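You operate a simulated robot arm through the tools that you are given. There is no shell and no other tool. Be economical: measure what you need, move in short steps, check, and stop when the job is done.

Carry out the task below with a simulated two-armed robot. There is one attempt and no reset: what you move stays moved.

## Task
Take the vee coupon from the blue bench and put it on the steel bench. Take the purple crayon and put it on the store bench. Open the second drawer from the top, take the tape from the test bench and leave it in the inside of the second drawer from the top, then shut the drawer. Fetch the vee block and set it on the bench top. Any order will do. Set down upright: tape.

It is judged by the outcome, as a careful person would: the job done as asked, and still so three seconds after it is handed in. It fails if anything else is knocked over, pushed out of place, dropped, spilled or broken.

## Robot
Two 6-joint arms with three-finger grippers on one trunk, on a base that drives. Base frame: it is fixed to the floor where the robot stands at the start and does not move with it; the origin is under the middle of the robot, x ahead of it, y to its left, z up; the surface under the hand at the start is at about z = 0.9. Units: m, degrees, N and s.
The left shoulder is at the start at [0.021, 0.17, 1.522], the right one opposite. With the tool pointing down near the work surface each hand reaches from about 0.34 to 0.62 m from the robot's upright axis, wherever it stands, measured 20 degrees to its own side. Places, roughly: bench top (26x20 cm) [-6.18, 1.66, 0.84]; inside of the second drawer [0.1, -4, 0.6]; purple crayon [0.5, -1.5, 1]; second drawer [0, -4, 0.6]; steel bench [-3, 1.7, 0.9]; store bench [0, -4.9, 0.9]; tape [0, -8.25, 1]; vee block (6x6x5 cm) [-3.2, 1.9, 0.9]; vee coupon (10x8x5 cm) [0.5, 0.1, 0.9]. Payload 2.2 kg a hand.
Tool frame (each hand has its own): the origin (TCP) lies between the finger pads and is the grasp point; the fingertips stand 0.025 m ahead of it; z points along the fingers, y is the line along which they close. Largest opening 0.104 m; the body of the gripper starts 0.074 m behind the TCP.
Orientation is told as [roll, pitch, yaw] about the base's x, y, z axes, in that order, counted from this pose: with the fingers straight down and closing along the base's y, the tool's x points along the base's -x, its y along +y and its z along -z.

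## Interface
- The arms move only by the tool jog_arm. It takes "left_increments", "right_increments" or both (then of equal length, played together; a hand with none holds still); each is a list of rows, each an object (a shift or turn left out is 0, a gripper value left out holds the last) with "fingers": the opening in per cent of the stroke, from 0 (shut) to 100 (fully open); "travel": the shift along the base's x, y, z in m, a list of three; "delta_rot": the turn, a rotation vector about the base's x, y, z in degrees, a list of three. In form: [{"fingers": fingers, "travel": [dx, dy, dz], "delta_rot": [wx, wy, wz]}, ...]. A call has 1 to 10 rows; each row shifts and turns the commanded pose from where the row before left it. Each row takes 0.2 s and may step no farther than 0.05 m and 8.6 degrees from the row before; otherwise, or with a gripper value out of range, the whole call is refused. Where a pose cannot be reached the arm comes as near as it can. A force on the tool above 40 N (or 10 N above the force at the start of the call, whichever is more), or a blocked arm, ends the call early, and 0.2 s more pass. The fingers move at their own pace and stop on an object; they squeeze with about 43 N. The grip force told is the motor's: it shows also when the fingers shut on nothing. Time passes only in rows, and 0.2 s behind the last, so rows that do not move let the fingers close. It gives the time, the measured TCP pose, the force on the tool (base axes), the opening and the grip force at its end, in the units of the frame above (readings bear some noise), with the torque about the TCP (base axes, N m) and any sound that the robot's microphone picked up, and new pictures: "pictures" is both (left out), scene, wrist or none (wrist: the cameras of the hands that moved).
- Cameras (640 x 400 px; columns grow to the right, rows downward): "scene" is now at [0.1467, 0.008, 1.4092]; the picture's right is [0.18, -0.98, 0.00], its down [-0.71, -0.13, -0.69] and it looks along [0.68, 0.13, -0.73] (base axes); focal length 251 px, centre (320, 200). "left" rides on the left gripper at [0.082, -0.003, -0.104] in its tool frame; the picture's right is [0.04, 1.00, 0.00], its down [-0.75, 0.03, -0.66] and it looks along [-0.66, 0.03, 0.75] (tool axes); focal length 256 px, centre (320, 200). "right" rides on the right gripper at [0.082, 0.003, -0.104] in its tool frame; the picture's right is [-0.04, 1.00, 0.00], its down [-0.75, -0.03, -0.66] and it looks along [-0.66, -0.03, 0.75] (tool axes); focal length 256 px, centre (320, 200). There is no depth. A picture from a camera that has moved, and an enlarged one, comes with that camera's place and axes in the base frame and with its lens. The place of the scene camera against the robot may be out by one fixed shift of up to 0.018 m in any direction.
- move_column(by): slides the trunk up (or, below 0, down) by that many m; the arms and the scene camera ride with it, the base frame stays. It gives what a move gives, with no picture.
- roll_base(legs): drives the robot by 1 to 6 legs, each [ahead, left, turn to the left] in m, m and degrees, along the robot's own axes; the way and the turn of a leg run together, so that a leg with both is an arc; at most 1.5 m and 180 degrees a leg. The arms and the cameras ride along, it lands a little off, and it stops where it bumps. It gives what a move gives, and a new picture of the scene camera.
- head_to(pan, tilt): turns the head with the scene camera to pan (to the left, within 60 degrees either way) and tilt (down, from -29 to 69), counted from straight ahead of the robot. It gives what a move gives, and a new picture of the scene camera.
- close_up(camera, box): a new picture of the part [left, top, right, bottom] of that camera's present view, enlarged. No time passes.
- finish_job(): hands the job in; it is judged then, once.

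Go step by step. Nothing tells you exact positions but the pictures and the camera data: compare them with the known pose of the tool, close in by small moves and look again before you grip or let go. The budget is 165 turns and 260 pictures, counting those below and the enlarged ones. Unless the task says otherwise, let go and move clear before handing in, and close with one line.

The tools are called after "Emit:" as name(argument=value, ...) on one line, values as JSON. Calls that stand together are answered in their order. jog_arm: Moves the arms, as the interface text tells. Its arguments: {"type":"object","properties":{"left_increments":{"type":"array"},"right_increments":{"type":"array"},"pictures":{"type":"string","enum":["both","scene","wrist","none"]}},"required":[]} The other tools are called the same way: move_column (by) slides the trunk up or down; roll_base (legs) drives the base; head_to (pan, tilt) turns the head that bears the scene camera; close_up (camera, box) takes an enlarged picture of a part of a camera's view; finish_job () hands the job in.

At the start:

```text
time: 0.0
left_tcp_pos: [0.4626, 0.2906, 1.1027]
left_tool_rot: [0.0, 0.0, 0.0]
left_contact_force: [-0.1, -0.1, 0.3]
left_wrist_torque: [0.0, 0.0, 0.02]
left_finger_gap: 0.1042
left_grip_force: 0.2
right_tcp_pos: [0.5991, -0.1327, 1.1023]
right_tool_rot: [0.0, 0.1, 0.0]
right_contact_force: [-0.6, 0.0, 0.8]
right_wrist_torque: [0.02, -0.03, 0.01]
right_finger_gap: 0.104
right_grip_force: 0.1
trunk travel left (down, up): [-0.714, 0.028]
robot x, y, heading: [-0.0005, 0.0026, 0.0]
head pan, tilt: [10.6, 46.5]
```

scene: 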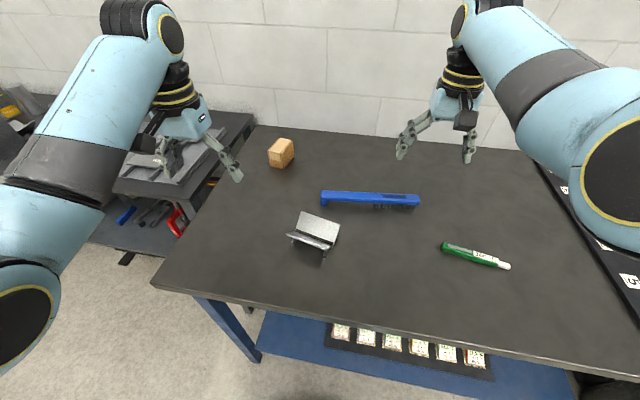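
right: 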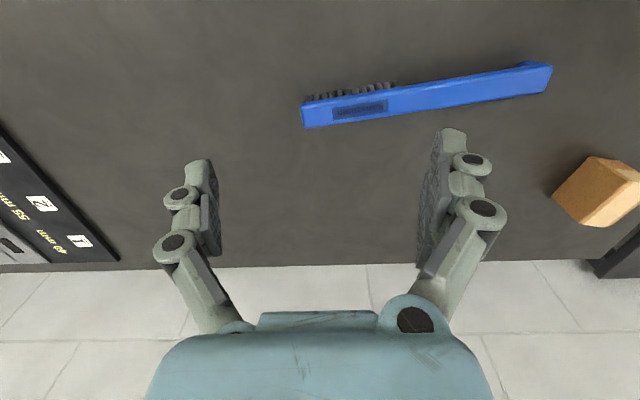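
left: 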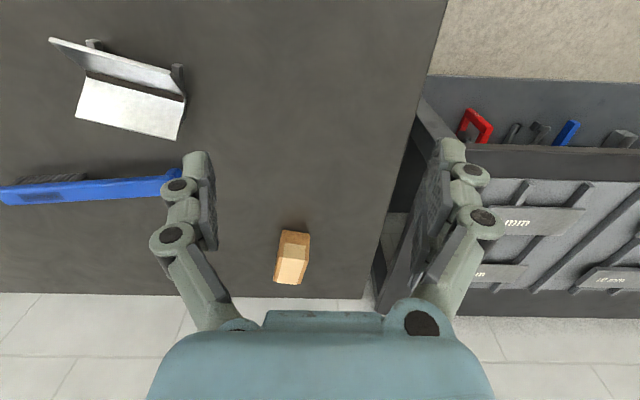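

I see the bent metal vee coupon on the blue-legged bench in front of me, around [0.50, 0.09]. I'll look at it closely before planning a grasp.

Emit:
close_up(camera="scene", box=[260, 190, 380, 265])

Emit:
close_up(camera="left", box=[30, 20, 222, 140])

```text
5.33 times, centred on (320, 228) of scene
camera zoom: at [0.1467, 0.008, 1.4092], right [0.18, -0.98, 0.0], down [-0.71, -0.13, -0.69], along [0.68, 0.13, -0.73], focal length 1339 px, centre (320, 53)
```

zoom: 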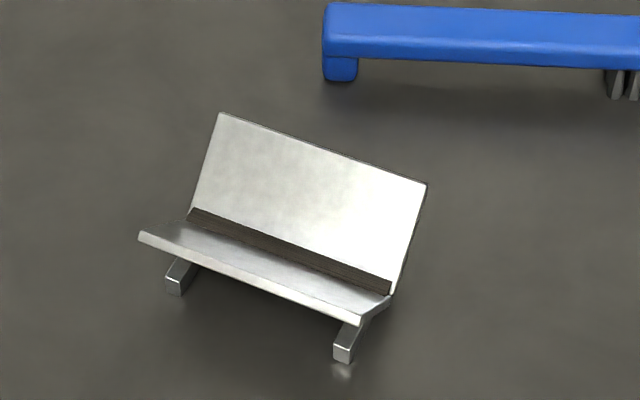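

```text
3.33 times, centred on (126, 80) of left
camera zoom: at [0.3808, 0.2881, 1.2067], right [-0.04, 1.0, 0.0], down [0.75, 0.03, 0.66], along [0.66, 0.03, -0.75], focal length 853 px, centre (967, 600)
```

zoom: 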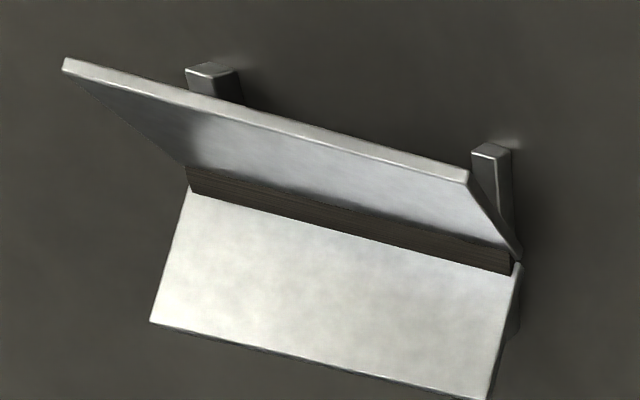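

The coupon is a V-trough about 10 cm long with its axis yawed about -14° from y, centred near [0.478, 0.095], with its rims at z≈0.95. I'll bring the left hand above it, turned 76°, so it closes across the 8 cm width.

Emit:
jog_arm(left_increments=[{"travel": [0.0017, -0.0217, 0], "delta_rot": [0, 0, 8.45]}, {"travel": [0.0017, -0.0217, 0], "delta_rot": [0, 0, 8.45]}, {"travel": [0.0017, -0.0217, 0], "delta_rot": [0, 0, 8.45]}, {"travel": [0.0017, -0.0217, 0], "delta_rot": [0, 0, 8.45]}, {"travel": [0.0017, -0.0217, 0], "delta_rot": [0, 0, 8.45]}, {"travel": [0.0017, -0.0217, 0], "delta_rot": [0, 0, 8.45]}, {"travel": [0.0017, -0.0217, 0], "delta_rot": [0, 0, 8.45]}, {"travel": [0.0017, -0.0217, 0], "delta_rot": [0, 0, 8.45]}, {"travel": [0.0017, -0.0217, 0], "delta_rot": [0, 0, 8.45]}, {"travel": [0, 0, -0.04]}])

```text
time: 1.9
left_tcp_pos: [0.4815, 0.2022, 1.0901]
left_tool_rot: [2.7, -8.3, 74.4]
left_contact_force: [0.0, -0.5, -0.2]
left_wrist_torque: [0.02, 0.0, -0.01]
left_finger_gap: 0.1038
left_grip_force: 0.1
right_tcp_pos: [0.5991, -0.1327, 1.1032]
right_tool_rot: [0.0, 0.1, -0.1]
right_contact_force: [1.1, -0.1, -0.1]
right_wrist_torque: [0.01, 0.0, -0.01]
right_finger_gap: 0.1038
right_grip_force: 0.1
trunk travel left (down, up): [-0.714, 0.028]
robot x, y, heading: [-0.0008, 0.0009, 0.0]
head pan, tilt: [10.6, 46.5]
stopped in row 9 (left hand): the arm was blocked; the commanded pose is now the measured one
camera scene: at [0.1468, 0.0081, 1.4092], right [0.18, -0.98, 0.0], down [-0.71, -0.13, -0.69], along [0.68, 0.13, -0.73], focal length 251 px, centre (320, 200)
camera left: at [0.4627, 0.1081, 1.1803], right [-0.97, 0.22, 0.04], down [0.18, 0.63, 0.76], along [0.14, 0.75, -0.65], focal length 256 px, centre (320, 200)
```

scene: 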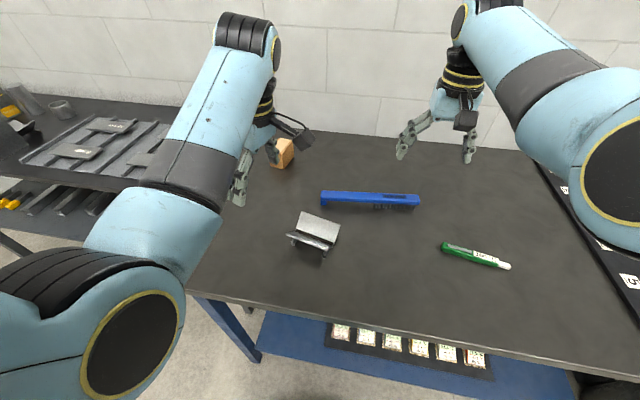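
left: 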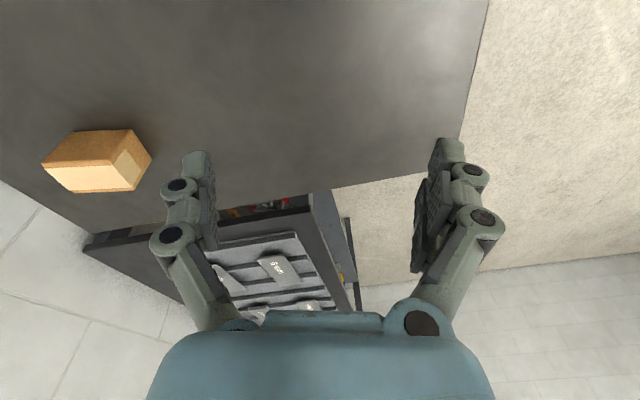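

The left arm stopped at yaw 74° and y=0.20. I'll level the tool and try shifting sideways alone, to find out whether the limit is in the turn or the reach.

Emit:
jog_arm(left_increments=[{"travel": [0, -0.03, 0]}, {"travel": [0, -0.03, 0]}, {"travel": [0, -0.03, 0]}, {"travel": [0, 0, 0]}], pictures="none")

```text
time: 2.7
left_tcp_pos: [0.4819, 0.2297, 1.0768]
left_tool_rot: [5.2, -17.2, 77.7]
left_contact_force: [-0.2, -0.6, 0.8]
left_wrist_torque: [0.01, -0.01, 0.0]
left_finger_gap: 0.1038
left_grip_force: 0.0
right_tcp_pos: [0.5997, -0.1319, 1.1031]
right_tool_rot: [0.1, 0.0, 0.0]
right_contact_force: [0.2, 0.7, 0.1]
right_wrist_torque: [0.01, -0.01, -0.04]
right_finger_gap: 0.1039
right_grip_force: 0.0
trunk travel left (down, up): [-0.714, 0.028]
robot x, y, heading: [-0.0024, -0.0013, -0.0]
head pan, tilt: [10.6, 46.5]
stopped in row 3 (left hand): the arm was blocked; the commanded pose is now the measured one
```

The arm moved away from the target, so this wrist turn is near a limit. I'll unwind it and try turning the opposite way (yaw -104 closes along the same line).

Emit:
jog_arm(left_increments=[{"travel": [0, 0.02, 0.01], "delta_rot": [-6, -0.5, 0]}, {"travel": [0, 0.02, 0.01], "delta_rot": [-6, -0.5, 0]}, {"travel": [0, 0.02, 0], "delta_rot": [-6, -0.5, 0]}, {"delta_rot": [0, 0, -8.5]}, {"delta_rot": [0, 0, -8.5]}, {"delta_rot": [0, 0, -8.5]}, {"delta_rot": [0, 0, -8.5]}, {"delta_rot": [0, 0, -8.5]}, {"delta_rot": [0, 0, -8.5]}, {"delta_rot": [0, 0, -8.5]}], pictures="none")

Emit:
jog_arm(left_increments=[{"delta_rot": [0, 0, -8.5]}, {"delta_rot": [0, 0, -8.5]}, {"delta_rot": [0, 0, -8.5]}, {"delta_rot": [0, 0, -8.5]}, {"delta_rot": [0, 0, -8.5]}, {"delta_rot": [0, 0, -8.5]}, {"delta_rot": [0, 0, -8.5]}, {"delta_rot": [0, 0, -8.5]}, {"delta_rot": [0, 0, -8.5]}, {"delta_rot": [0, 0, -8.5]}], pictures="none")

```text
time: 4.9
left_tcp_pos: [0.482, 0.2887, 1.0955]
left_tool_rot: [0.0, 0.2, 18.8]
left_contact_force: [-1.2, 0.3, -0.5]
left_wrist_torque: [-0.01, 0.02, 0.0]
left_finger_gap: 0.104
left_grip_force: 0.1
right_tcp_pos: [0.5998, -0.1316, 1.1032]
right_tool_rot: [0.0, -0.1, 0.0]
right_contact_force: [-0.9, 0.0, -0.2]
right_wrist_torque: [-0.01, -0.01, -0.04]
right_finger_gap: 0.1039
right_grip_force: 0.1
trunk travel left (down, up): [-0.714, 0.028]
robot x, y, heading: [0.0003, -0.0038, 0.0]
head pan, tilt: [10.6, 46.5]
```

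```text
time: 7.1
left_tcp_pos: [0.4826, 0.2884, 1.0951]
left_tool_rot: [-0.1, 0.2, -66.2]
left_contact_force: [-0.6, 0.5, -0.3]
left_wrist_torque: [0.02, -0.02, -0.01]
left_finger_gap: 0.1041
left_grip_force: 0.1
right_tcp_pos: [0.6004, -0.1309, 1.1033]
right_tool_rot: [0.0, 0.0, 0.1]
right_contact_force: [-0.3, -0.1, 0.6]
right_wrist_torque: [0.01, 0.01, -0.02]
right_finger_gap: 0.1042
right_grip_force: 0.1
trunk travel left (down, up): [-0.714, 0.028]
robot x, y, heading: [-0.0028, -0.0036, -0.3]
head pan, tilt: [10.6, 46.5]
```

Turning the other way works. I'll continue to about -104° while moving over the coupon.

Emit:
jog_arm(left_increments=[{"delta_rot": [0, 0, -7.5], "travel": [0, -0.038, 0]}, {"delta_rot": [0, 0, -7.5], "travel": [0, -0.038, 0]}, {"delta_rot": [0, 0, -7.5], "travel": [0, -0.038, 0]}, {"delta_rot": [0, 0, -7.5], "travel": [-0.003, -0.038, 0]}, {"delta_rot": [0, 0, -7.5], "travel": [0, -0.04, 0]}, {}])

```text
time: 8.3
left_tcp_pos: [0.4913, 0.1996, 1.0855]
left_tool_rot: [-1.1, 9.5, -99.6]
left_contact_force: [-0.4, 0.0, 0.9]
left_wrist_torque: [-0.01, -0.01, -0.01]
left_finger_gap: 0.1041
left_grip_force: 0.1
right_tcp_pos: [0.5987, -0.1318, 1.1032]
right_tool_rot: [0.0, -0.1, 0.1]
right_contact_force: [0.2, -0.1, 0.8]
right_wrist_torque: [0.0, 0.03, -0.04]
right_finger_gap: 0.1039
right_grip_force: 0.0
trunk travel left (down, up): [-0.714, 0.028]
robot x, y, heading: [0.0005, 0.0002, 0.3]
head pan, tilt: [10.6, 46.5]
stopped in row 6 (left hand): the arm was blocked; the commanded pose is now the measured one
camera scene: at [0.1468, 0.0079, 1.4092], right [0.19, -0.98, 0.0], down [-0.71, -0.13, -0.69], along [0.68, 0.13, -0.73], focal length 251 px, centre (320, 200)
camera left: at [0.4999, 0.2633, 1.2008], right [0.99, -0.13, -0.01], down [-0.1, -0.85, 0.52], along [-0.08, -0.52, -0.85], focal length 256 px, centre (320, 200)
```

scene: 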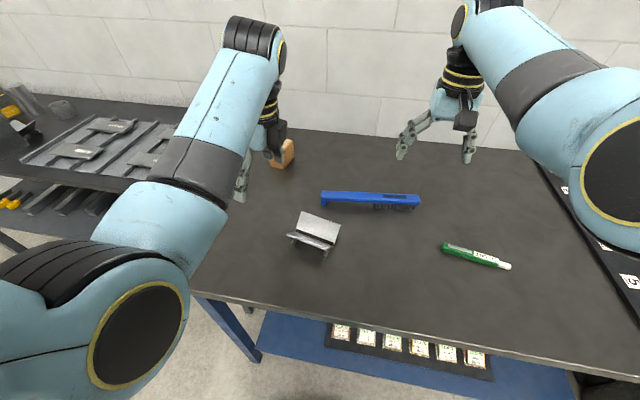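
left: 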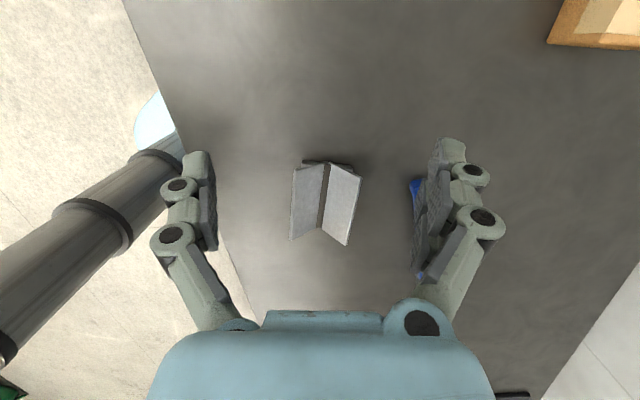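

The limit is actually reach: the left hand can't come inward of about y=0.20. I'll shift the base 0.13 m to the right so the coupon sits in the left arm's zone.

Emit:
roll_base(legs=[[0, -0.13, 0]])

Emit:
jog_arm(left_increments=[{"delta_rot": [-4.8, 0.2, 0], "travel": [-0.006, 0.013, 0]}, {"delta_rot": [-4.8, 0.2, 0], "travel": [-0.006, 0.013, 0]}, {"delta_rot": [0, 0, -4.4], "travel": [0, 0, -0.03]}, {}])

```text
time: 9.6
left_tcp_pos: [0.4912, 0.0715, 1.0849]
left_tool_rot: [-1.2, 9.5, -99.7]
left_contact_force: [0.0, -0.7, -0.7]
left_wrist_torque: [0.0, -0.02, 0.0]
left_finger_gap: 0.1038
left_grip_force: 0.0
right_tcp_pos: [0.6007, -0.2592, 1.1044]
right_tool_rot: [0.0, 0.0, 0.1]
right_contact_force: [0.3, 0.3, 0.0]
right_wrist_torque: [0.04, 0.0, 0.02]
right_finger_gap: 0.1037
right_grip_force: 0.0
trunk travel left (down, up): [-0.714, 0.028]
robot x, y, heading: [0.0028, -0.1296, 0.3]
head pan, tilt: [10.6, 46.5]
camera scene: at [0.1468, -0.1211, 1.4092], right [0.19, -0.98, 0.0], down [-0.71, -0.14, -0.69], along [0.68, 0.13, -0.73], focal length 251 px, centre (320, 200)
```

scene: 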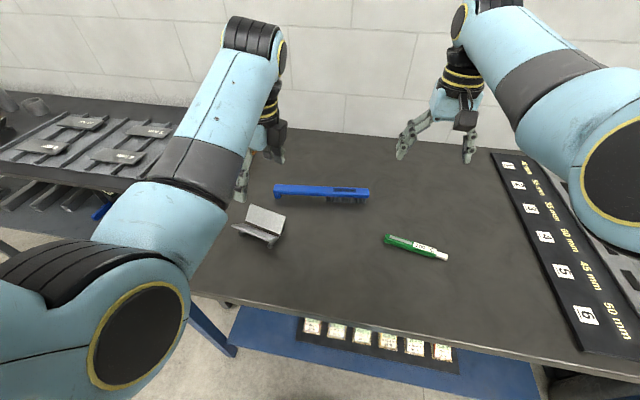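

```text
time: 10.6
left_tcp_pos: [0.4799, 0.0983, 1.0555]
left_tool_rot: [0.0, -0.1, -103.9]
left_contact_force: [-0.3, -0.3, 0.9]
left_wrist_torque: [0.02, 0.02, 0.01]
left_finger_gap: 0.104
left_grip_force: 0.1
right_tcp_pos: [0.5999, -0.2588, 1.1019]
right_tool_rot: [0.0, -0.1, 0.1]
right_contact_force: [0.5, 0.3, 0.2]
right_wrist_torque: [0.0, 0.0, -0.01]
right_finger_gap: 0.1043
right_grip_force: 0.0
trunk travel left (down, up): [-0.714, 0.028]
robot x, y, heading: [-0.001, -0.1286, 0.3]
head pan, tilt: [10.6, 46.5]
camera scene: at [0.1467, -0.1204, 1.4092], right [0.19, -0.98, 0.0], down [-0.71, -0.14, -0.69], along [0.68, 0.13, -0.73], focal length 251 px, centre (320, 200)
camera left: at [0.4954, 0.179, 1.159], right [0.98, -0.2, 0.0], down [-0.15, -0.74, 0.66], along [-0.13, -0.64, -0.75], focal length 256 px, centre (320, 200)
```

scene: 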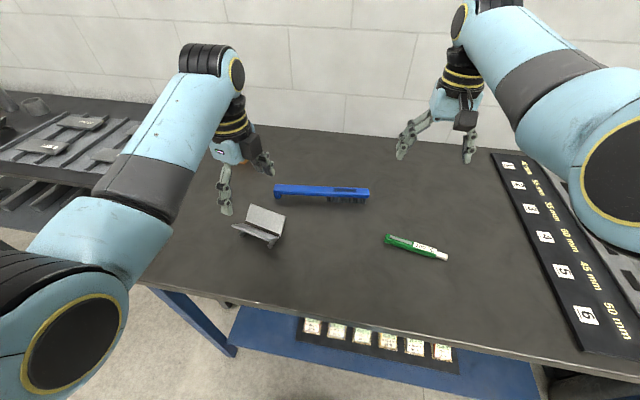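
left: 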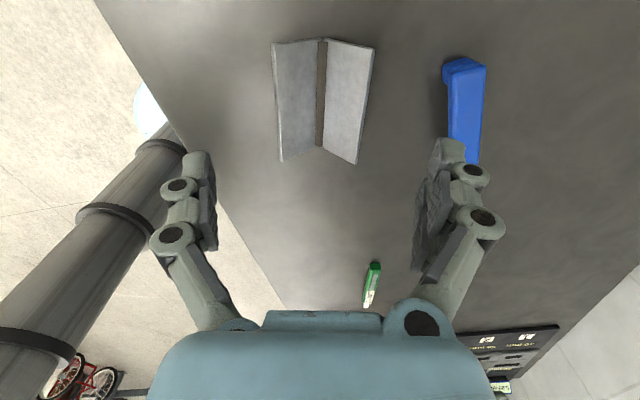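

The wrist view confirms the coupon's centre at [0.479, 0.095] and its width at about 7.5 cm. I'll descend so the pads straddle the rims, then check before closing.

Emit:
jog_arm(left_increments=[{"travel": [-0.001, -0.003, -0.03]}, {"travel": [0, 0, -0.03]}, {"travel": [0, 0, -0.03]}, {"travel": [0, 0, -0.022]}, {}])

```text
time: 11.8
left_tcp_pos: [0.4794, 0.0946, 0.9455]
left_tool_rot: [0.2, -0.1, -104.0]
left_contact_force: [-0.1, 0.0, 0.8]
left_wrist_torque: [0.05, -0.01, 0.03]
left_finger_gap: 0.104
left_grip_force: 0.2
right_tcp_pos: [0.6004, -0.2597, 1.1026]
right_tool_rot: [0.0, 0.0, 0.0]
right_contact_force: [-0.8, -0.5, -0.9]
right_wrist_torque: [-0.01, 0.02, 0.0]
right_finger_gap: 0.104
right_grip_force: 0.1
trunk travel left (down, up): [-0.714, 0.028]
robot x, y, heading: [-0.0005, -0.1283, 0.1]
head pan, tilt: [10.6, 46.5]
camera scene: at [0.1468, -0.1209, 1.4092], right [0.19, -0.98, 0.0], down [-0.71, -0.14, -0.69], along [0.68, 0.13, -0.73], focal length 251 px, centre (320, 200)
camera left: at [0.4948, 0.1763, 1.049], right [0.98, -0.2, 0.0], down [-0.15, -0.74, 0.66], along [-0.13, -0.64, -0.75], focal length 256 px, centre (320, 200)
```

scene: 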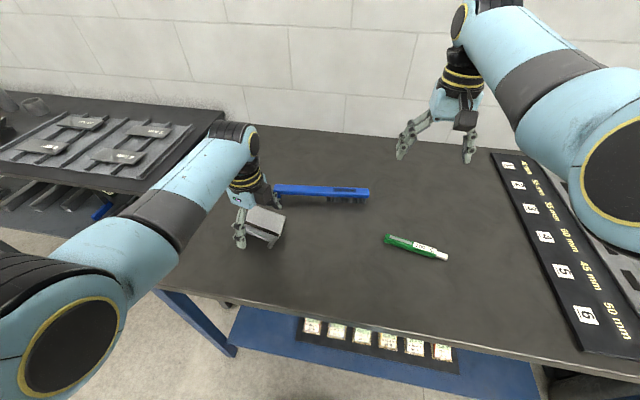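
left: 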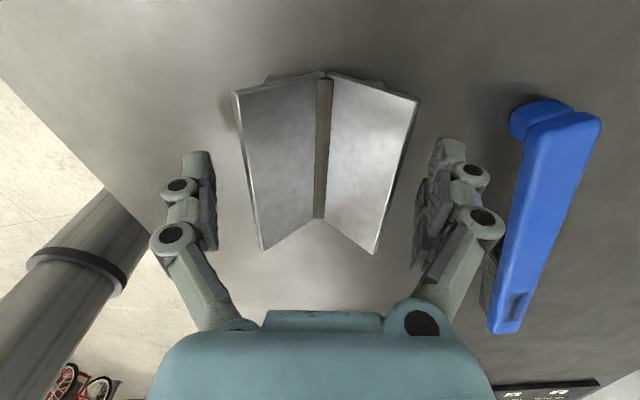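

The fingers straddle the coupon cleanly. Closing now.

Emit:
jog_arm(left_increments=[{"fingers": 0}, {}, {}, {}], pictures="wrist")

```text
time: 12.8
left_tcp_pos: [0.4789, 0.0944, 0.9465]
left_tool_rot: [0.1, -0.2, -103.9]
left_contact_force: [0.8, 0.7, 1.4]
left_wrist_torque: [0.02, -0.07, 0.04]
left_finger_gap: 0.0762
left_grip_force: 43.1
right_tcp_pos: [0.5997, -0.2598, 1.1034]
right_tool_rot: [0.0, 0.0, 0.2]
right_contact_force: [0.5, 0.7, -0.5]
right_wrist_torque: [0.01, -0.02, 0.02]
right_finger_gap: 0.1038
right_grip_force: 0.1
trunk travel left (down, up): [-0.714, 0.028]
robot x, y, heading: [0.0006, -0.1284, -0.1]
head pan, tilt: [10.6, 46.5]
camera left: at [0.495, 0.1763, 1.0492], right [0.98, -0.2, 0.0], down [-0.15, -0.74, 0.66], along [-0.13, -0.64, -0.75], focal length 256 px, centre (320, 200)
```

left: 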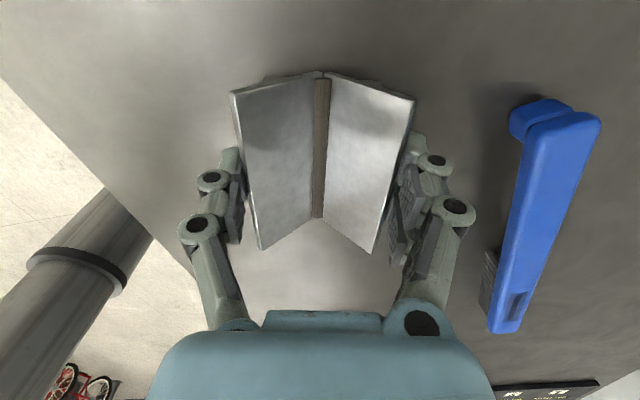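

Gripped at 76 mm. Lifting.

Emit:
jog_arm(left_increments=[{"travel": [0, 0, 0.03]}, {"travel": [0, 0, 0.04]}, {"travel": [0, 0, 0.04]}, {"travel": [0, 0, 0.04]}, {}])

```text
time: 14.0
left_tcp_pos: [0.4771, 0.0959, 1.0917]
left_tool_rot: [0.2, -0.2, -103.9]
left_contact_force: [-0.3, 0.6, -3.8]
left_wrist_torque: [0.0, -0.01, 0.0]
left_finger_gap: 0.0762
left_grip_force: 43.1
right_tcp_pos: [0.6001, -0.2592, 1.103]
right_tool_rot: [0.0, 0.0, 0.0]
right_contact_force: [0.2, 0.9, -0.4]
right_wrist_torque: [0.0, 0.0, -0.01]
right_finger_gap: 0.1041
right_grip_force: 0.0
trunk travel left (down, up): [-0.714, 0.028]
robot x, y, heading: [0.0021, -0.1242, 0.3]
head pan, tilt: [10.6, 46.5]
camera scene: at [0.1473, -0.1205, 1.4091], right [0.19, -0.98, 0.0], down [-0.71, -0.14, -0.69], along [0.68, 0.13, -0.73], focal length 251 px, centre (320, 200)
camera left: at [0.4926, 0.1772, 1.1952], right [0.98, -0.2, 0.0], down [-0.15, -0.74, 0.66], along [-0.13, -0.64, -0.75], focal length 256 px, centre (320, 200)
```

scene: 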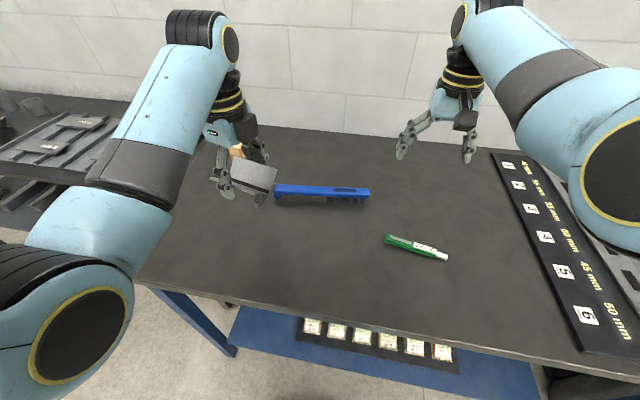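
left: 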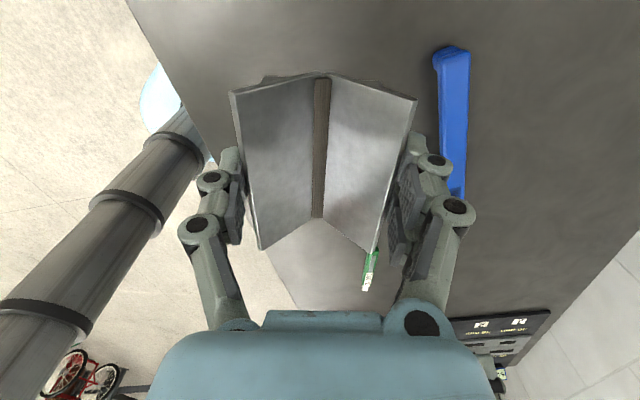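

The coupon is held well. I'll back away from the bench and turn toward the steel bench at [-3, 1.7] to see what is there.

Emit:
roll_base(legs=[[-0.6, 0, 0], [0, 0, 150]])

Emit:
head_to(pan=0, tilt=12)

```text
time: 23.8
left_tcp_pos: [-1.1448, -0.1238, 1.0916]
left_tool_rot: [0.1, -0.1, 49.8]
left_contact_force: [-0.6, 0.4, -4.4]
left_wrist_torque: [-0.06, -0.01, 0.0]
left_finger_gap: 0.0764
left_grip_force: 42.6
right_tcp_pos: [-1.0976, 0.2492, 1.1022]
right_tool_rot: [0.0, 0.0, 153.7]
right_contact_force: [-0.8, -0.1, -0.6]
right_wrist_torque: [0.02, -0.02, 0.02]
right_finger_gap: 0.1043
right_grip_force: 0.0
trunk travel left (down, up): [-0.714, 0.028]
robot x, y, heading: [-0.6223, -0.1305, 153.9]
head pan, tilt: [10.6, 46.5]
camera scene: at [-0.761, -0.0865, 1.4091], right [0.27, 0.96, 0.0], down [0.7, -0.19, -0.69], along [-0.66, 0.18, -0.73], focal length 251 px, centre (320, 200)
```

scene: 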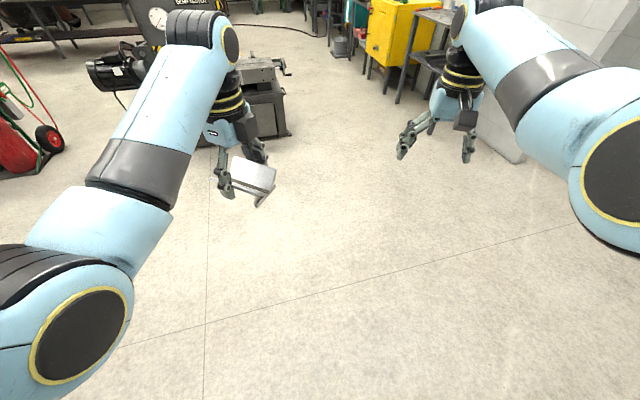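

```text
time: 24.8
left_tcp_pos: [-1.1455, -0.1221, 1.0903]
left_tool_rot: [0.1, -0.1, 49.8]
left_contact_force: [-0.4, -0.4, -4.4]
left_wrist_torque: [-0.03, 0.05, -0.03]
left_finger_gap: 0.0762
left_grip_force: 42.3
right_tcp_pos: [-1.0984, 0.2517, 1.103]
right_tool_rot: [0.0, 0.0, 153.8]
right_contact_force: [-0.2, 0.1, 0.9]
right_wrist_torque: [0.0, -0.02, -0.02]
right_finger_gap: 0.104
right_grip_force: 0.1
trunk travel left (down, up): [-0.714, 0.028]
robot x, y, heading: [-0.6165, -0.1332, 153.7]
head pan, tilt: [0.0, 12.0]
camera scene: at [-0.7676, -0.0669, 1.4629], right [0.44, 0.9, 0.0], down [0.19, -0.09, -0.98], along [-0.88, 0.43, -0.21], focal length 251 px, centre (320, 200)
```

scene: 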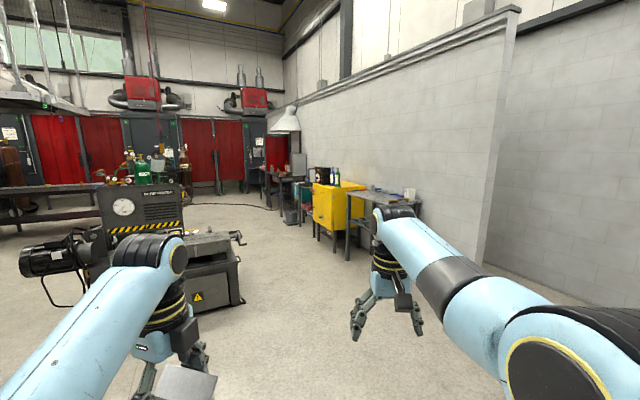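

The steel bench is the small table right of the yellow cabinet, near x≈-3, y≈1.9 against the wall. I'll drive nearer and look again.

Emit:
roll_base(legs=[[0, 0, -16], [1.4, 0, 0]])

Emit:
head_to(pan=0, tilt=25)

```text
time: 32.6
left_tcp_pos: [-2.1535, 0.9466, 1.0915]
left_tool_rot: [0.1, -0.1, 34.1]
left_contact_force: [-0.3, -0.2, -3.4]
left_wrist_torque: [0.02, 0.02, 0.01]
left_finger_gap: 0.076
left_grip_force: 42.7
right_tcp_pos: [-2.0071, 1.2936, 1.1033]
right_tool_rot: [0.0, 0.0, 138.0]
right_contact_force: [0.3, 0.1, 0.2]
right_wrist_torque: [0.0, -0.01, 0.02]
right_finger_gap: 0.1037
right_grip_force: 0.0
trunk travel left (down, up): [-0.714, 0.028]
robot x, y, heading: [-1.6485, 0.7918, 138.2]
head pan, tilt: [0.0, 12.0]
camera scene: at [-1.774, 0.8986, 1.463], right [0.67, 0.74, 0.0], down [0.16, -0.14, -0.98], along [-0.73, 0.65, -0.21], focal length 251 px, centre (320, 200)
```

scene: 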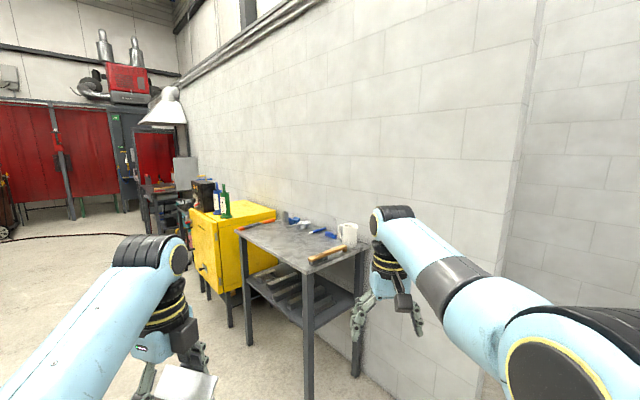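

```text
time: 33.4
left_tcp_pos: [-2.1545, 0.9479, 1.0916]
left_tool_rot: [0.0, -0.1, 34.1]
left_contact_force: [-0.3, -0.3, -4.9]
left_wrist_torque: [0.01, 0.02, -0.04]
left_finger_gap: 0.0759
left_grip_force: 43.1
right_tcp_pos: [-2.0069, 1.2944, 1.1023]
right_tool_rot: [0.0, 0.0, 138.2]
right_contact_force: [-0.2, -1.1, 0.9]
right_wrist_torque: [-0.02, 0.0, 0.0]
right_finger_gap: 0.1039
right_grip_force: 0.1
trunk travel left (down, up): [-0.714, 0.028]
robot x, y, heading: [-1.6492, 0.7968, 138.2]
head pan, tilt: [0.0, 25.0]
camera scene: at [-1.773, 0.8977, 1.4419], right [0.67, 0.74, 0.0], down [0.31, -0.28, -0.91], along [-0.67, 0.61, -0.42], focal length 251 px, centre (320, 200)
```

scene: 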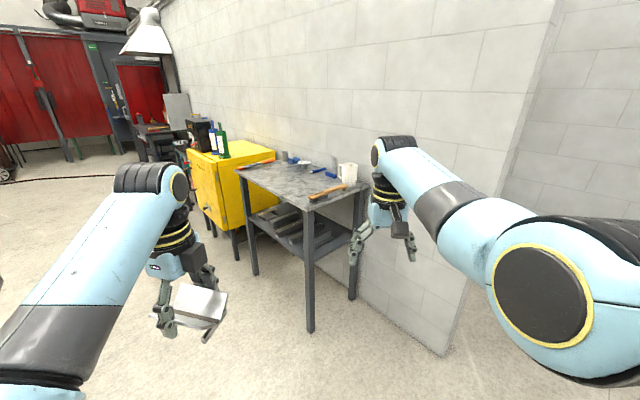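

The bench top spans about x -3.24…-2.62, y 1.55…2.03 and already has a mug, a hammer and other things on it. I'll square up facing it, staying clear of its front edge, and look at the layout.

Emit:
roll_base(legs=[[0, 0, -48.2], [0.07, 1.08, 0]])

Emit:
head_to(pan=15, tilt=35)

```text
time: 41.2
left_tcp_pos: [-2.9855, 1.3085, 1.0921]
left_tool_rot: [0.1, -0.1, -12.0]
left_contact_force: [0.1, 0.1, -4.4]
left_wrist_torque: [-0.01, 0.02, -0.01]
left_finger_gap: 0.0757
left_grip_force: 43.4
right_tcp_pos: [-2.6351, 1.4432, 1.103]
right_tool_rot: [0.0, 0.0, 92.1]
right_contact_force: [-0.6, -0.9, -0.1]
right_wrist_torque: [0.0, -0.04, 0.0]
right_finger_gap: 0.1039
right_grip_force: 0.1
trunk travel left (down, up): [-0.714, 0.028]
robot x, y, heading: [-2.7429, 0.8401, 92.2]
head pan, tilt: [0.0, 25.0]
camera scene: at [-2.7531, 0.9965, 1.4419], right [1.0, 0.04, 0.0], down [0.02, -0.42, -0.91], along [-0.03, 0.91, -0.42], focal length 251 px, centre (320, 200)
```

scene: 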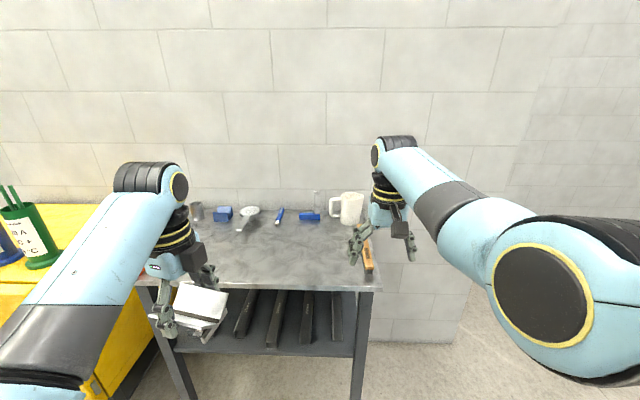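

```text
time: 42.0
left_tcp_pos: [-2.9847, 1.309, 1.0911]
left_tool_rot: [0.2, -0.1, -12.1]
left_contact_force: [-0.3, -0.9, -3.7]
left_wrist_torque: [0.02, 0.03, -0.01]
left_finger_gap: 0.0757
left_grip_force: 42.8
right_tcp_pos: [-2.6335, 1.4434, 1.1023]
right_tool_rot: [0.0, -0.1, 92.0]
right_contact_force: [0.4, -0.4, -0.4]
right_wrist_torque: [0.0, 0.01, -0.03]
right_finger_gap: 0.104
right_grip_force: 0.0
trunk travel left (down, up): [-0.714, 0.028]
robot x, y, heading: [-2.7415, 0.8377, 92.4]
head pan, tilt: [15.0, 35.0]
camera scene: at [-2.7753, 0.9886, 1.4262], right [0.96, 0.29, 0.0], down [0.17, -0.55, -0.82], along [-0.24, 0.78, -0.57], focal length 251 px, centre (320, 200)
```

scene: 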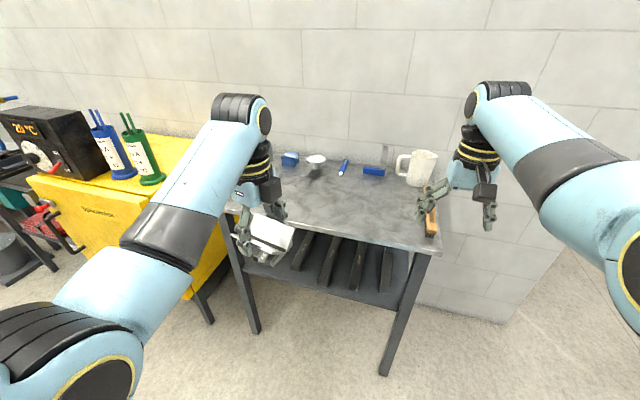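

The blue block at the back left (≈[-3.21, 1.94]) is the vee block, and the front middle of the bench is free. I'll pull the right hand back and up, then drive in.

Emit:
jog_arm(right_increments=[{"travel": [0, -0.04, 0.03]}, {"travel": [0, -0.04, 0.03]}, {"travel": [0, -0.04, 0.02]}, {"travel": [0, -0.04, 0]}], pictures="none")

Emit:
roll_base(legs=[[0.35, 0.0, 0]])

Emit:
head_to(pan=15, tilt=45)

```text
time: 42.9
left_tcp_pos: [-2.9837, 1.3079, 1.0919]
left_tool_rot: [0.1, 0.0, -12.0]
left_contact_force: [1.2, -0.9, -4.6]
left_wrist_torque: [0.02, 0.01, -0.03]
left_finger_gap: 0.0756
left_grip_force: 43.5
right_tcp_pos: [-2.5531, 1.3342, 1.1432]
right_tool_rot: [-9.9, -3.1, 88.0]
right_contact_force: [-0.7, 0.2, 0.0]
right_wrist_torque: [0.01, 0.03, 0.01]
right_finger_gap: 0.1039
right_grip_force: 0.0
right hand out of reach, approached as far as the arm can: row 2, 3, 4
trunk travel left (down, up): [-0.714, 0.028]
robot x, y, heading: [-2.7426, 0.8393, 91.8]
head pan, tilt: [15.0, 35.0]
stopped in row 4 (right hand): the arm was blocked; the commanded pose is now the measured one
```

```text
time: 45.2
left_tcp_pos: [-2.9967, 1.6471, 1.0909]
left_tool_rot: [0.0, 0.0, -12.0]
left_contact_force: [-0.3, 0.7, -4.6]
left_wrist_torque: [0.02, 0.03, 0.01]
left_finger_gap: 0.0757
left_grip_force: 43.4
right_tcp_pos: [-2.5662, 1.6757, 1.1419]
right_tool_rot: [-10.0, -3.0, 88.0]
right_contact_force: [-0.4, -0.4, 0.4]
right_wrist_torque: [0.02, 0.0, -0.02]
right_finger_gap: 0.1041
right_grip_force: 0.0
trunk travel left (down, up): [-0.714, 0.028]
robot x, y, heading: [-2.7576, 1.1782, 92.1]
head pan, tilt: [15.0, 35.0]
camera scene: at [-2.7874, 1.3271, 1.4261], right [0.96, 0.29, 0.0], down [0.17, -0.55, -0.82], along [-0.24, 0.78, -0.57], focal length 251 px, centre (320, 200)
```

scene: 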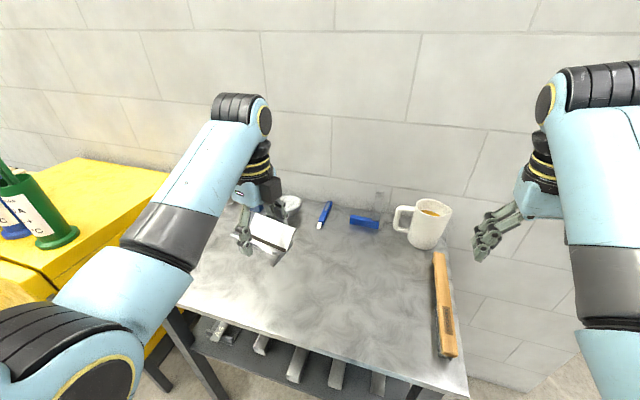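

```text
time: 45.9
left_tcp_pos: [-2.9966, 1.648, 1.0905]
left_tool_rot: [0.0, -0.1, -11.9]
left_contact_force: [0.4, -0.7, -4.1]
left_wrist_torque: [0.02, -0.01, -0.01]
left_finger_gap: 0.0755
left_grip_force: 42.9
right_tcp_pos: [-2.5651, 1.6763, 1.1416]
right_tool_rot: [-10.0, -3.0, 88.1]
right_contact_force: [0.4, -1.0, 0.9]
right_wrist_torque: [-0.01, 0.0, 0.01]
right_finger_gap: 0.1042
right_grip_force: 0.1
trunk travel left (down, up): [-0.714, 0.028]
robot x, y, heading: [-2.754, 1.1775, 92.0]
head pan, tilt: [15.0, 45.0]
camera scene: at [-2.7854, 1.3203, 1.4113], right [0.96, 0.29, 0.0], down [0.21, -0.68, -0.71], along [-0.21, 0.68, -0.71], focal length 251 px, centre (320, 200)
```

scene: 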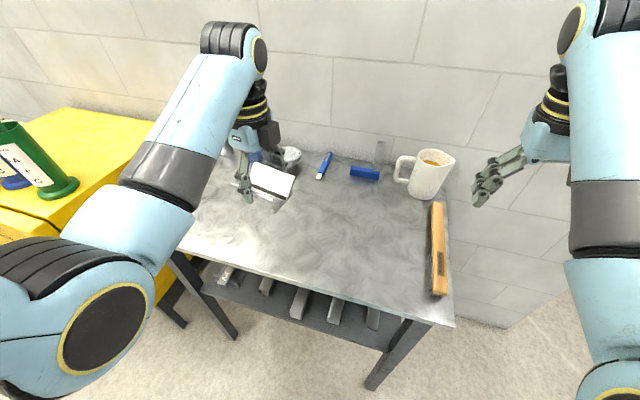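

The front edge lies at y≈1.56, and the front-centre surface around [-2.95, 1.70] is clear. I'll move the coupon over that spot and lower it to just above the surface.

Emit:
jog_arm(left_increments=[{"travel": [0.02, 0.025, -0.01]}, {"travel": [0.02, 0.025, -0.03]}, {"travel": [0, 0, -0.04]}, {"travel": [0, 0, -0.035]}, {"travel": [0, 0, -0.015]}, {}])

```text
time: 47.3
left_tcp_pos: [-2.9551, 1.6946, 0.9625]
left_tool_rot: [0.1, -0.1, -11.9]
left_contact_force: [0.5, -0.7, -4.4]
left_wrist_torque: [-0.02, 0.02, 0.0]
left_finger_gap: 0.0757
left_grip_force: 42.5
right_tcp_pos: [-2.5664, 1.6749, 1.1431]
right_tool_rot: [-10.0, -3.0, 88.0]
right_contact_force: [0.7, -0.3, -0.7]
right_wrist_torque: [0.03, -0.01, 0.02]
right_finger_gap: 0.104
right_grip_force: 0.0
trunk travel left (down, up): [-0.714, 0.028]
robot x, y, heading: [-2.7599, 1.1808, 91.9]
head pan, tilt: [15.0, 45.0]
camera scene: at [-2.7852, 1.3202, 1.4113], right [0.96, 0.29, 0.0], down [0.21, -0.68, -0.71], along [-0.21, 0.68, -0.71], focal length 251 px, centre (320, 200)
camera left: at [-3.0371, 1.7091, 1.0667], right [0.17, 0.99, 0.0], down [0.74, -0.13, 0.66], along [0.65, -0.11, -0.75], focal length 256 px, centre (320, 200)
```

scene: 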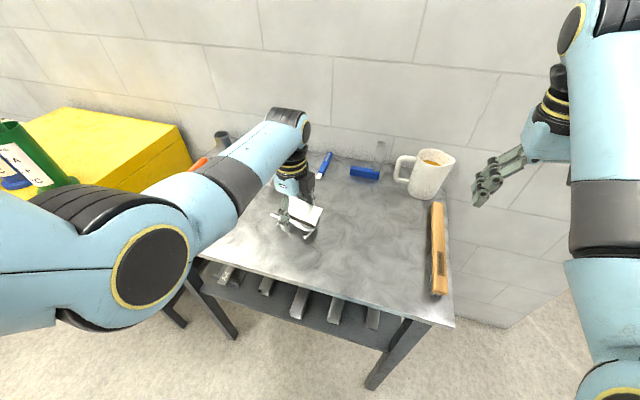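
left: 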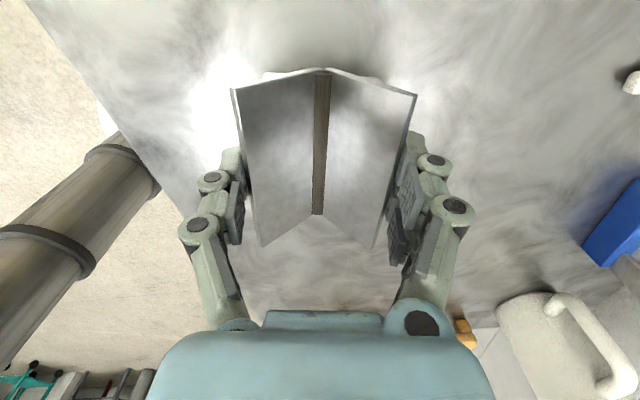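

The coupon is just above clear surface. Lowering in small steps while watching the force.

Emit:
jog_arm(left_increments=[{"travel": [0, 0, -0.004]}, {"travel": [0, 0, -0.004]}, {"travel": [0, 0, -0.004]}, {}], pictures="none")

```text
time: 48.3
left_tcp_pos: [-2.9561, 1.6968, 0.9487]
left_tool_rot: [0.1, -0.1, -11.9]
left_contact_force: [0.9, -0.5, -2.9]
left_wrist_torque: [0.0, -0.02, -0.02]
left_finger_gap: 0.0761
left_grip_force: 43.0
right_tcp_pos: [-2.5658, 1.6755, 1.1434]
right_tool_rot: [-10.0, -3.0, 88.0]
right_contact_force: [0.2, -0.4, 0.1]
right_wrist_torque: [0.02, -0.03, -0.01]
right_finger_gap: 0.104
right_grip_force: 0.1
trunk travel left (down, up): [-0.714, 0.028]
robot x, y, heading: [-2.7539, 1.1787, 91.7]
head pan, tilt: [15.0, 45.0]
```

Emit:
jog_arm(left_increments=[{"travel": [0, 0, -0.002]}, {"travel": [0, 0, -0.002]}, {}], pictures="wrist")

```text
time: 49.1
left_tcp_pos: [-2.9563, 1.6962, 0.9462]
left_tool_rot: [0.4, -0.1, -12.0]
left_contact_force: [-1.6, 1.0, 18.3]
left_wrist_torque: [0.0, -1.0, -0.03]
left_finger_gap: 0.0763
left_grip_force: 42.9
right_tcp_pos: [-2.5665, 1.6745, 1.1432]
right_tool_rot: [-9.9, -3.1, 88.0]
right_contact_force: [-1.0, 0.3, -1.0]
right_wrist_torque: [0.01, -0.01, -0.01]
right_finger_gap: 0.1041
right_grip_force: 0.0
trunk travel left (down, up): [-0.714, 0.028]
robot x, y, heading: [-2.7559, 1.1774, 92.0]
head pan, tilt: [15.0, 45.0]
camera left: at [-3.0379, 1.7107, 1.0511], right [0.17, 0.99, 0.01], down [0.74, -0.13, 0.66], along [0.65, -0.11, -0.75], focal length 256 px, centre (320, 200)
```

left: 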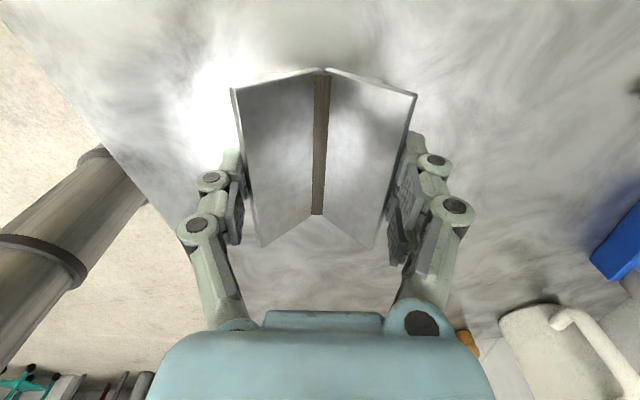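

The coupon is in contact with the bench at z≈0.946 (18 N). I'll release and rise.

Emit:
jog_arm(left_increments=[{"travel": [0, 0, 0.001], "fingers": 50}, {"fingers": 100}, {"fingers": 100}, {}, {"travel": [0, 0, 0.03]}, {"travel": [0, 0, 0.04]}, {"travel": [0, 0, 0.04]}, {"travel": [0, 0, 0.04]}, {}])

```text
time: 51.1
left_tcp_pos: [-2.9582, 1.6968, 1.0962]
left_tool_rot: [0.0, -0.2, -12.0]
left_contact_force: [0.3, 0.9, 0.1]
left_wrist_torque: [0.0, 0.0, -0.04]
left_finger_gap: 0.1038
left_grip_force: 0.1
right_tcp_pos: [-2.5656, 1.6742, 1.1431]
right_tool_rot: [-10.0, -3.0, 88.1]
right_contact_force: [-0.4, 0.8, 0.0]
right_wrist_torque: [0.01, -0.06, 0.02]
right_finger_gap: 0.1038
right_grip_force: 0.1
trunk travel left (down, up): [-0.714, 0.028]
robot x, y, heading: [-2.7535, 1.1782, 91.8]
head pan, tilt: [15.0, 45.0]
camera scene: at [-2.7854, 1.3201, 1.4113], right [0.96, 0.29, 0.0], down [0.21, -0.68, -0.71], along [-0.21, 0.68, -0.71], focal length 251 px, centre (320, 200)
camera left: at [-3.04, 1.7115, 1.2005], right [0.17, 0.99, 0.0], down [0.74, -0.13, 0.66], along [0.65, -0.11, -0.75], focal length 256 px, centre (320, 200)
```

scene: 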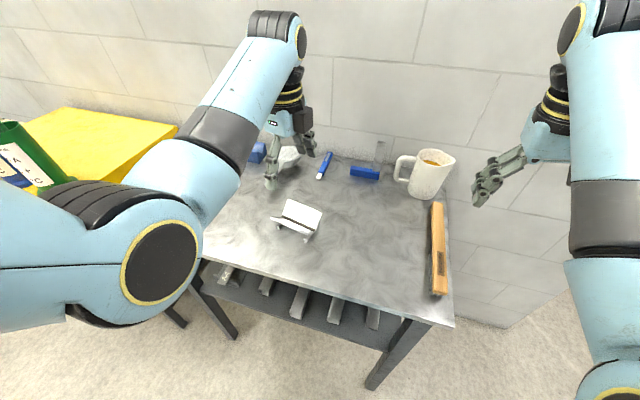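
left: 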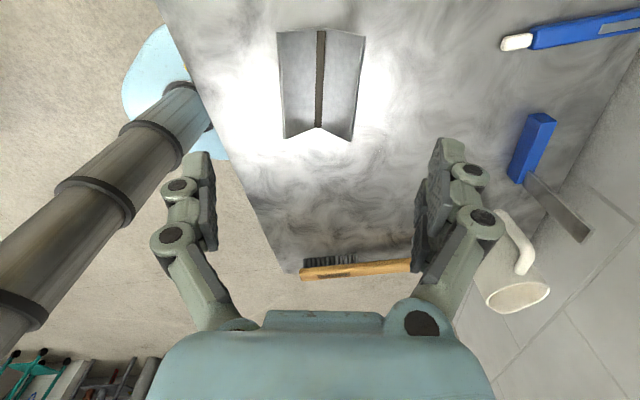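

The coupon stands well on the steel bench. Next is the vee block: I'll unwind the left wrist so it faces forward and zoom in on the block.

Emit:
jog_arm(left_increments=[{"delta_rot": [0, 0, 8.5]}, {"delta_rot": [0, 0, 8.5]}, {"delta_rot": [0, 0, 8.5]}, {"delta_rot": [0, 0, 8.5]}, {"delta_rot": [0, 0, 8.5]}, {"delta_rot": [0, 0, 8.5]}, {"delta_rot": [0, 0, 8.5]}, {"delta_rot": [0, 0, 8.5]}, {"delta_rot": [0, 0, 8.5]}, {"delta_rot": [0, 0, 8.5]}], pictures="none")

Emit:
jog_arm(left_increments=[{"delta_rot": [0, 0, 8.5], "travel": [0, 0, 0.03]}, {"delta_rot": [0, 0, 8.5], "travel": [0, 0, 0.03]}, {}], pictures="wrist")

Emit:
close_up(camera="scene", box=[180, 110, 340, 210])

```text
time: 53.3
left_tcp_pos: [-2.9564, 1.6971, 1.0966]
left_tool_rot: [0.0, -0.1, 73.3]
left_contact_force: [0.5, 0.0, 0.2]
left_wrist_torque: [0.0, -0.01, 0.04]
left_finger_gap: 0.1042
left_grip_force: 0.0
right_tcp_pos: [-2.5662, 1.6747, 1.1436]
right_tool_rot: [-9.9, -3.0, 88.0]
right_contact_force: [0.6, 0.3, 0.2]
right_wrist_torque: [0.02, 0.0, 0.04]
right_finger_gap: 0.1042
right_grip_force: 0.1
trunk travel left (down, up): [-0.714, 0.028]
robot x, y, heading: [-2.7561, 1.1802, 92.0]
head pan, tilt: [15.0, 45.0]
```

```text
time: 54.1
left_tcp_pos: [-2.9529, 1.7026, 1.1497]
left_tool_rot: [0.1, -0.1, 90.0]
left_contact_force: [0.0, 0.3, 0.0]
left_wrist_torque: [0.02, 0.0, 0.02]
left_finger_gap: 0.1038
left_grip_force: 0.1
left hand out of reach, approached as far as the arm can: row 2
right_tcp_pos: [-2.5664, 1.6757, 1.1422]
right_tool_rot: [-10.0, -3.0, 88.0]
right_contact_force: [0.1, 0.6, 0.7]
right_wrist_torque: [0.01, 0.02, -0.02]
right_finger_gap: 0.104
right_grip_force: 0.0
trunk travel left (down, up): [-0.714, 0.028]
robot x, y, heading: [-2.7528, 1.1801, 92.2]
head pan, tilt: [15.0, 45.0]
camera left: at [-2.951, 1.6214, 1.2538], right [-1.0, -0.04, 0.0], down [-0.03, 0.75, 0.66], along [-0.03, 0.66, -0.75], focal length 256 px, centre (320, 200)
```

left: 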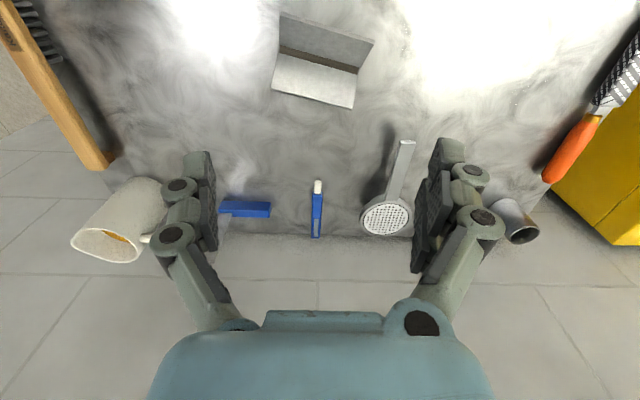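

```text
4.00 times, centred on (260, 160) of scene
camera zoom: at [-2.7853, 1.3199, 1.4113], right [0.96, 0.29, 0.0], down [0.21, -0.68, -0.71], along [-0.21, 0.68, -0.71], focal length 1004 px, centre (560, 360)
```

zoom: 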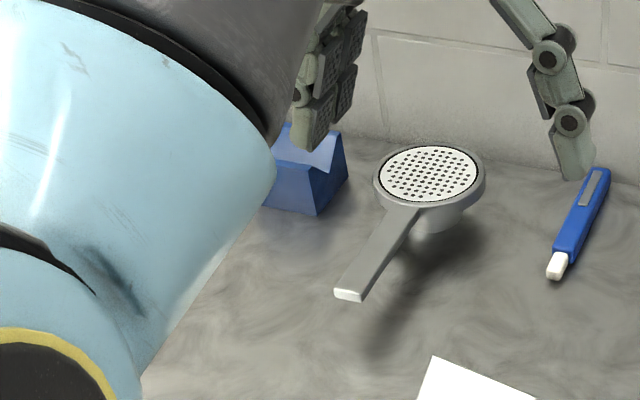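

The vee block is hidden behind the left finger, between a shower head and a metal cup. I'll shift the base left and slightly closer to see it from the wrist camera.

Emit:
roll_base(legs=[[0, 0.24, 0], [0.05, 0, -2]])

Emit:
jog_arm(left_increments=[{"travel": [0.0, -0.02, 0.0]}], pictures="wrist")

```text
time: 56.4
left_tcp_pos: [-3.1826, 1.747, 1.1505]
left_tool_rot: [0.1, -0.2, 88.1]
left_contact_force: [0.5, 0.4, 0.8]
left_wrist_torque: [0.02, 0.0, -0.01]
left_finger_gap: 0.1042
left_grip_force: 0.2
right_tcp_pos: [-2.7961, 1.7062, 1.1431]
right_tool_rot: [-9.9, -3.0, 86.1]
right_contact_force: [0.1, -0.2, -0.6]
right_wrist_torque: [-0.02, -0.02, 0.02]
right_finger_gap: 0.1037
right_grip_force: 0.0
trunk travel left (down, up): [-0.714, 0.028]
robot x, y, heading: [-3.0057, 1.2182, 90.1]
head pan, tilt: [15.0, 45.0]
camera scene: at [-3.0272, 1.3593, 1.4115], right [0.97, 0.26, 0.0], down [0.18, -0.68, -0.71], along [-0.18, 0.68, -0.71], focal length 251 px, centre (320, 200)
```

scene: 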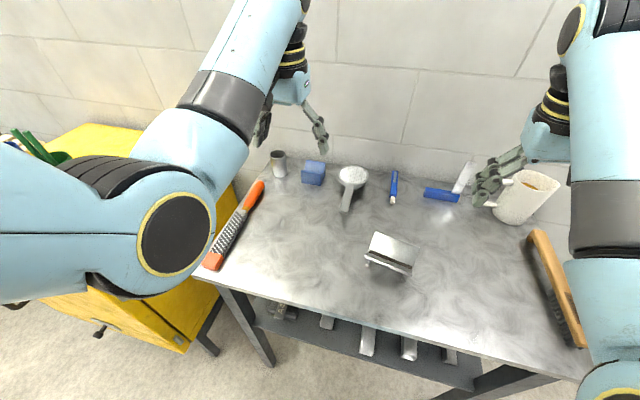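

```text
time: 56.8
left_tcp_pos: [-3.1822, 1.7315, 1.1422]
left_tool_rot: [0.1, -0.4, 88.1]
left_contact_force: [0.9, -0.6, 0.6]
left_wrist_torque: [0.08, -0.03, -0.01]
left_finger_gap: 0.1041
left_grip_force: 0.0
left hand out of reach, approached as far as the arm can: row 1
right_tcp_pos: [-2.7971, 1.7035, 1.1437]
right_tool_rot: [-10.0, -3.0, 86.0]
right_contact_force: [-0.2, -0.8, 0.2]
right_wrist_torque: [0.06, -0.03, -0.01]
right_finger_gap: 0.1043
right_grip_force: 0.0
trunk travel left (down, up): [-0.714, 0.028]
robot x, y, heading: [-3.0025, 1.2143, 90.4]
head pan, tilt: [15.0, 45.0]
camera left: at [-3.1819, 1.6493, 1.2455], right [-1.0, -0.01, 0.0], down [0.0, 0.75, 0.66], along [-0.01, 0.66, -0.75], focal length 256 px, centre (320, 200)
```

left: 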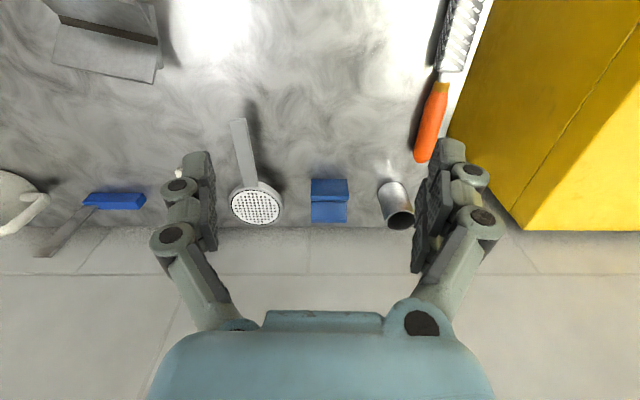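

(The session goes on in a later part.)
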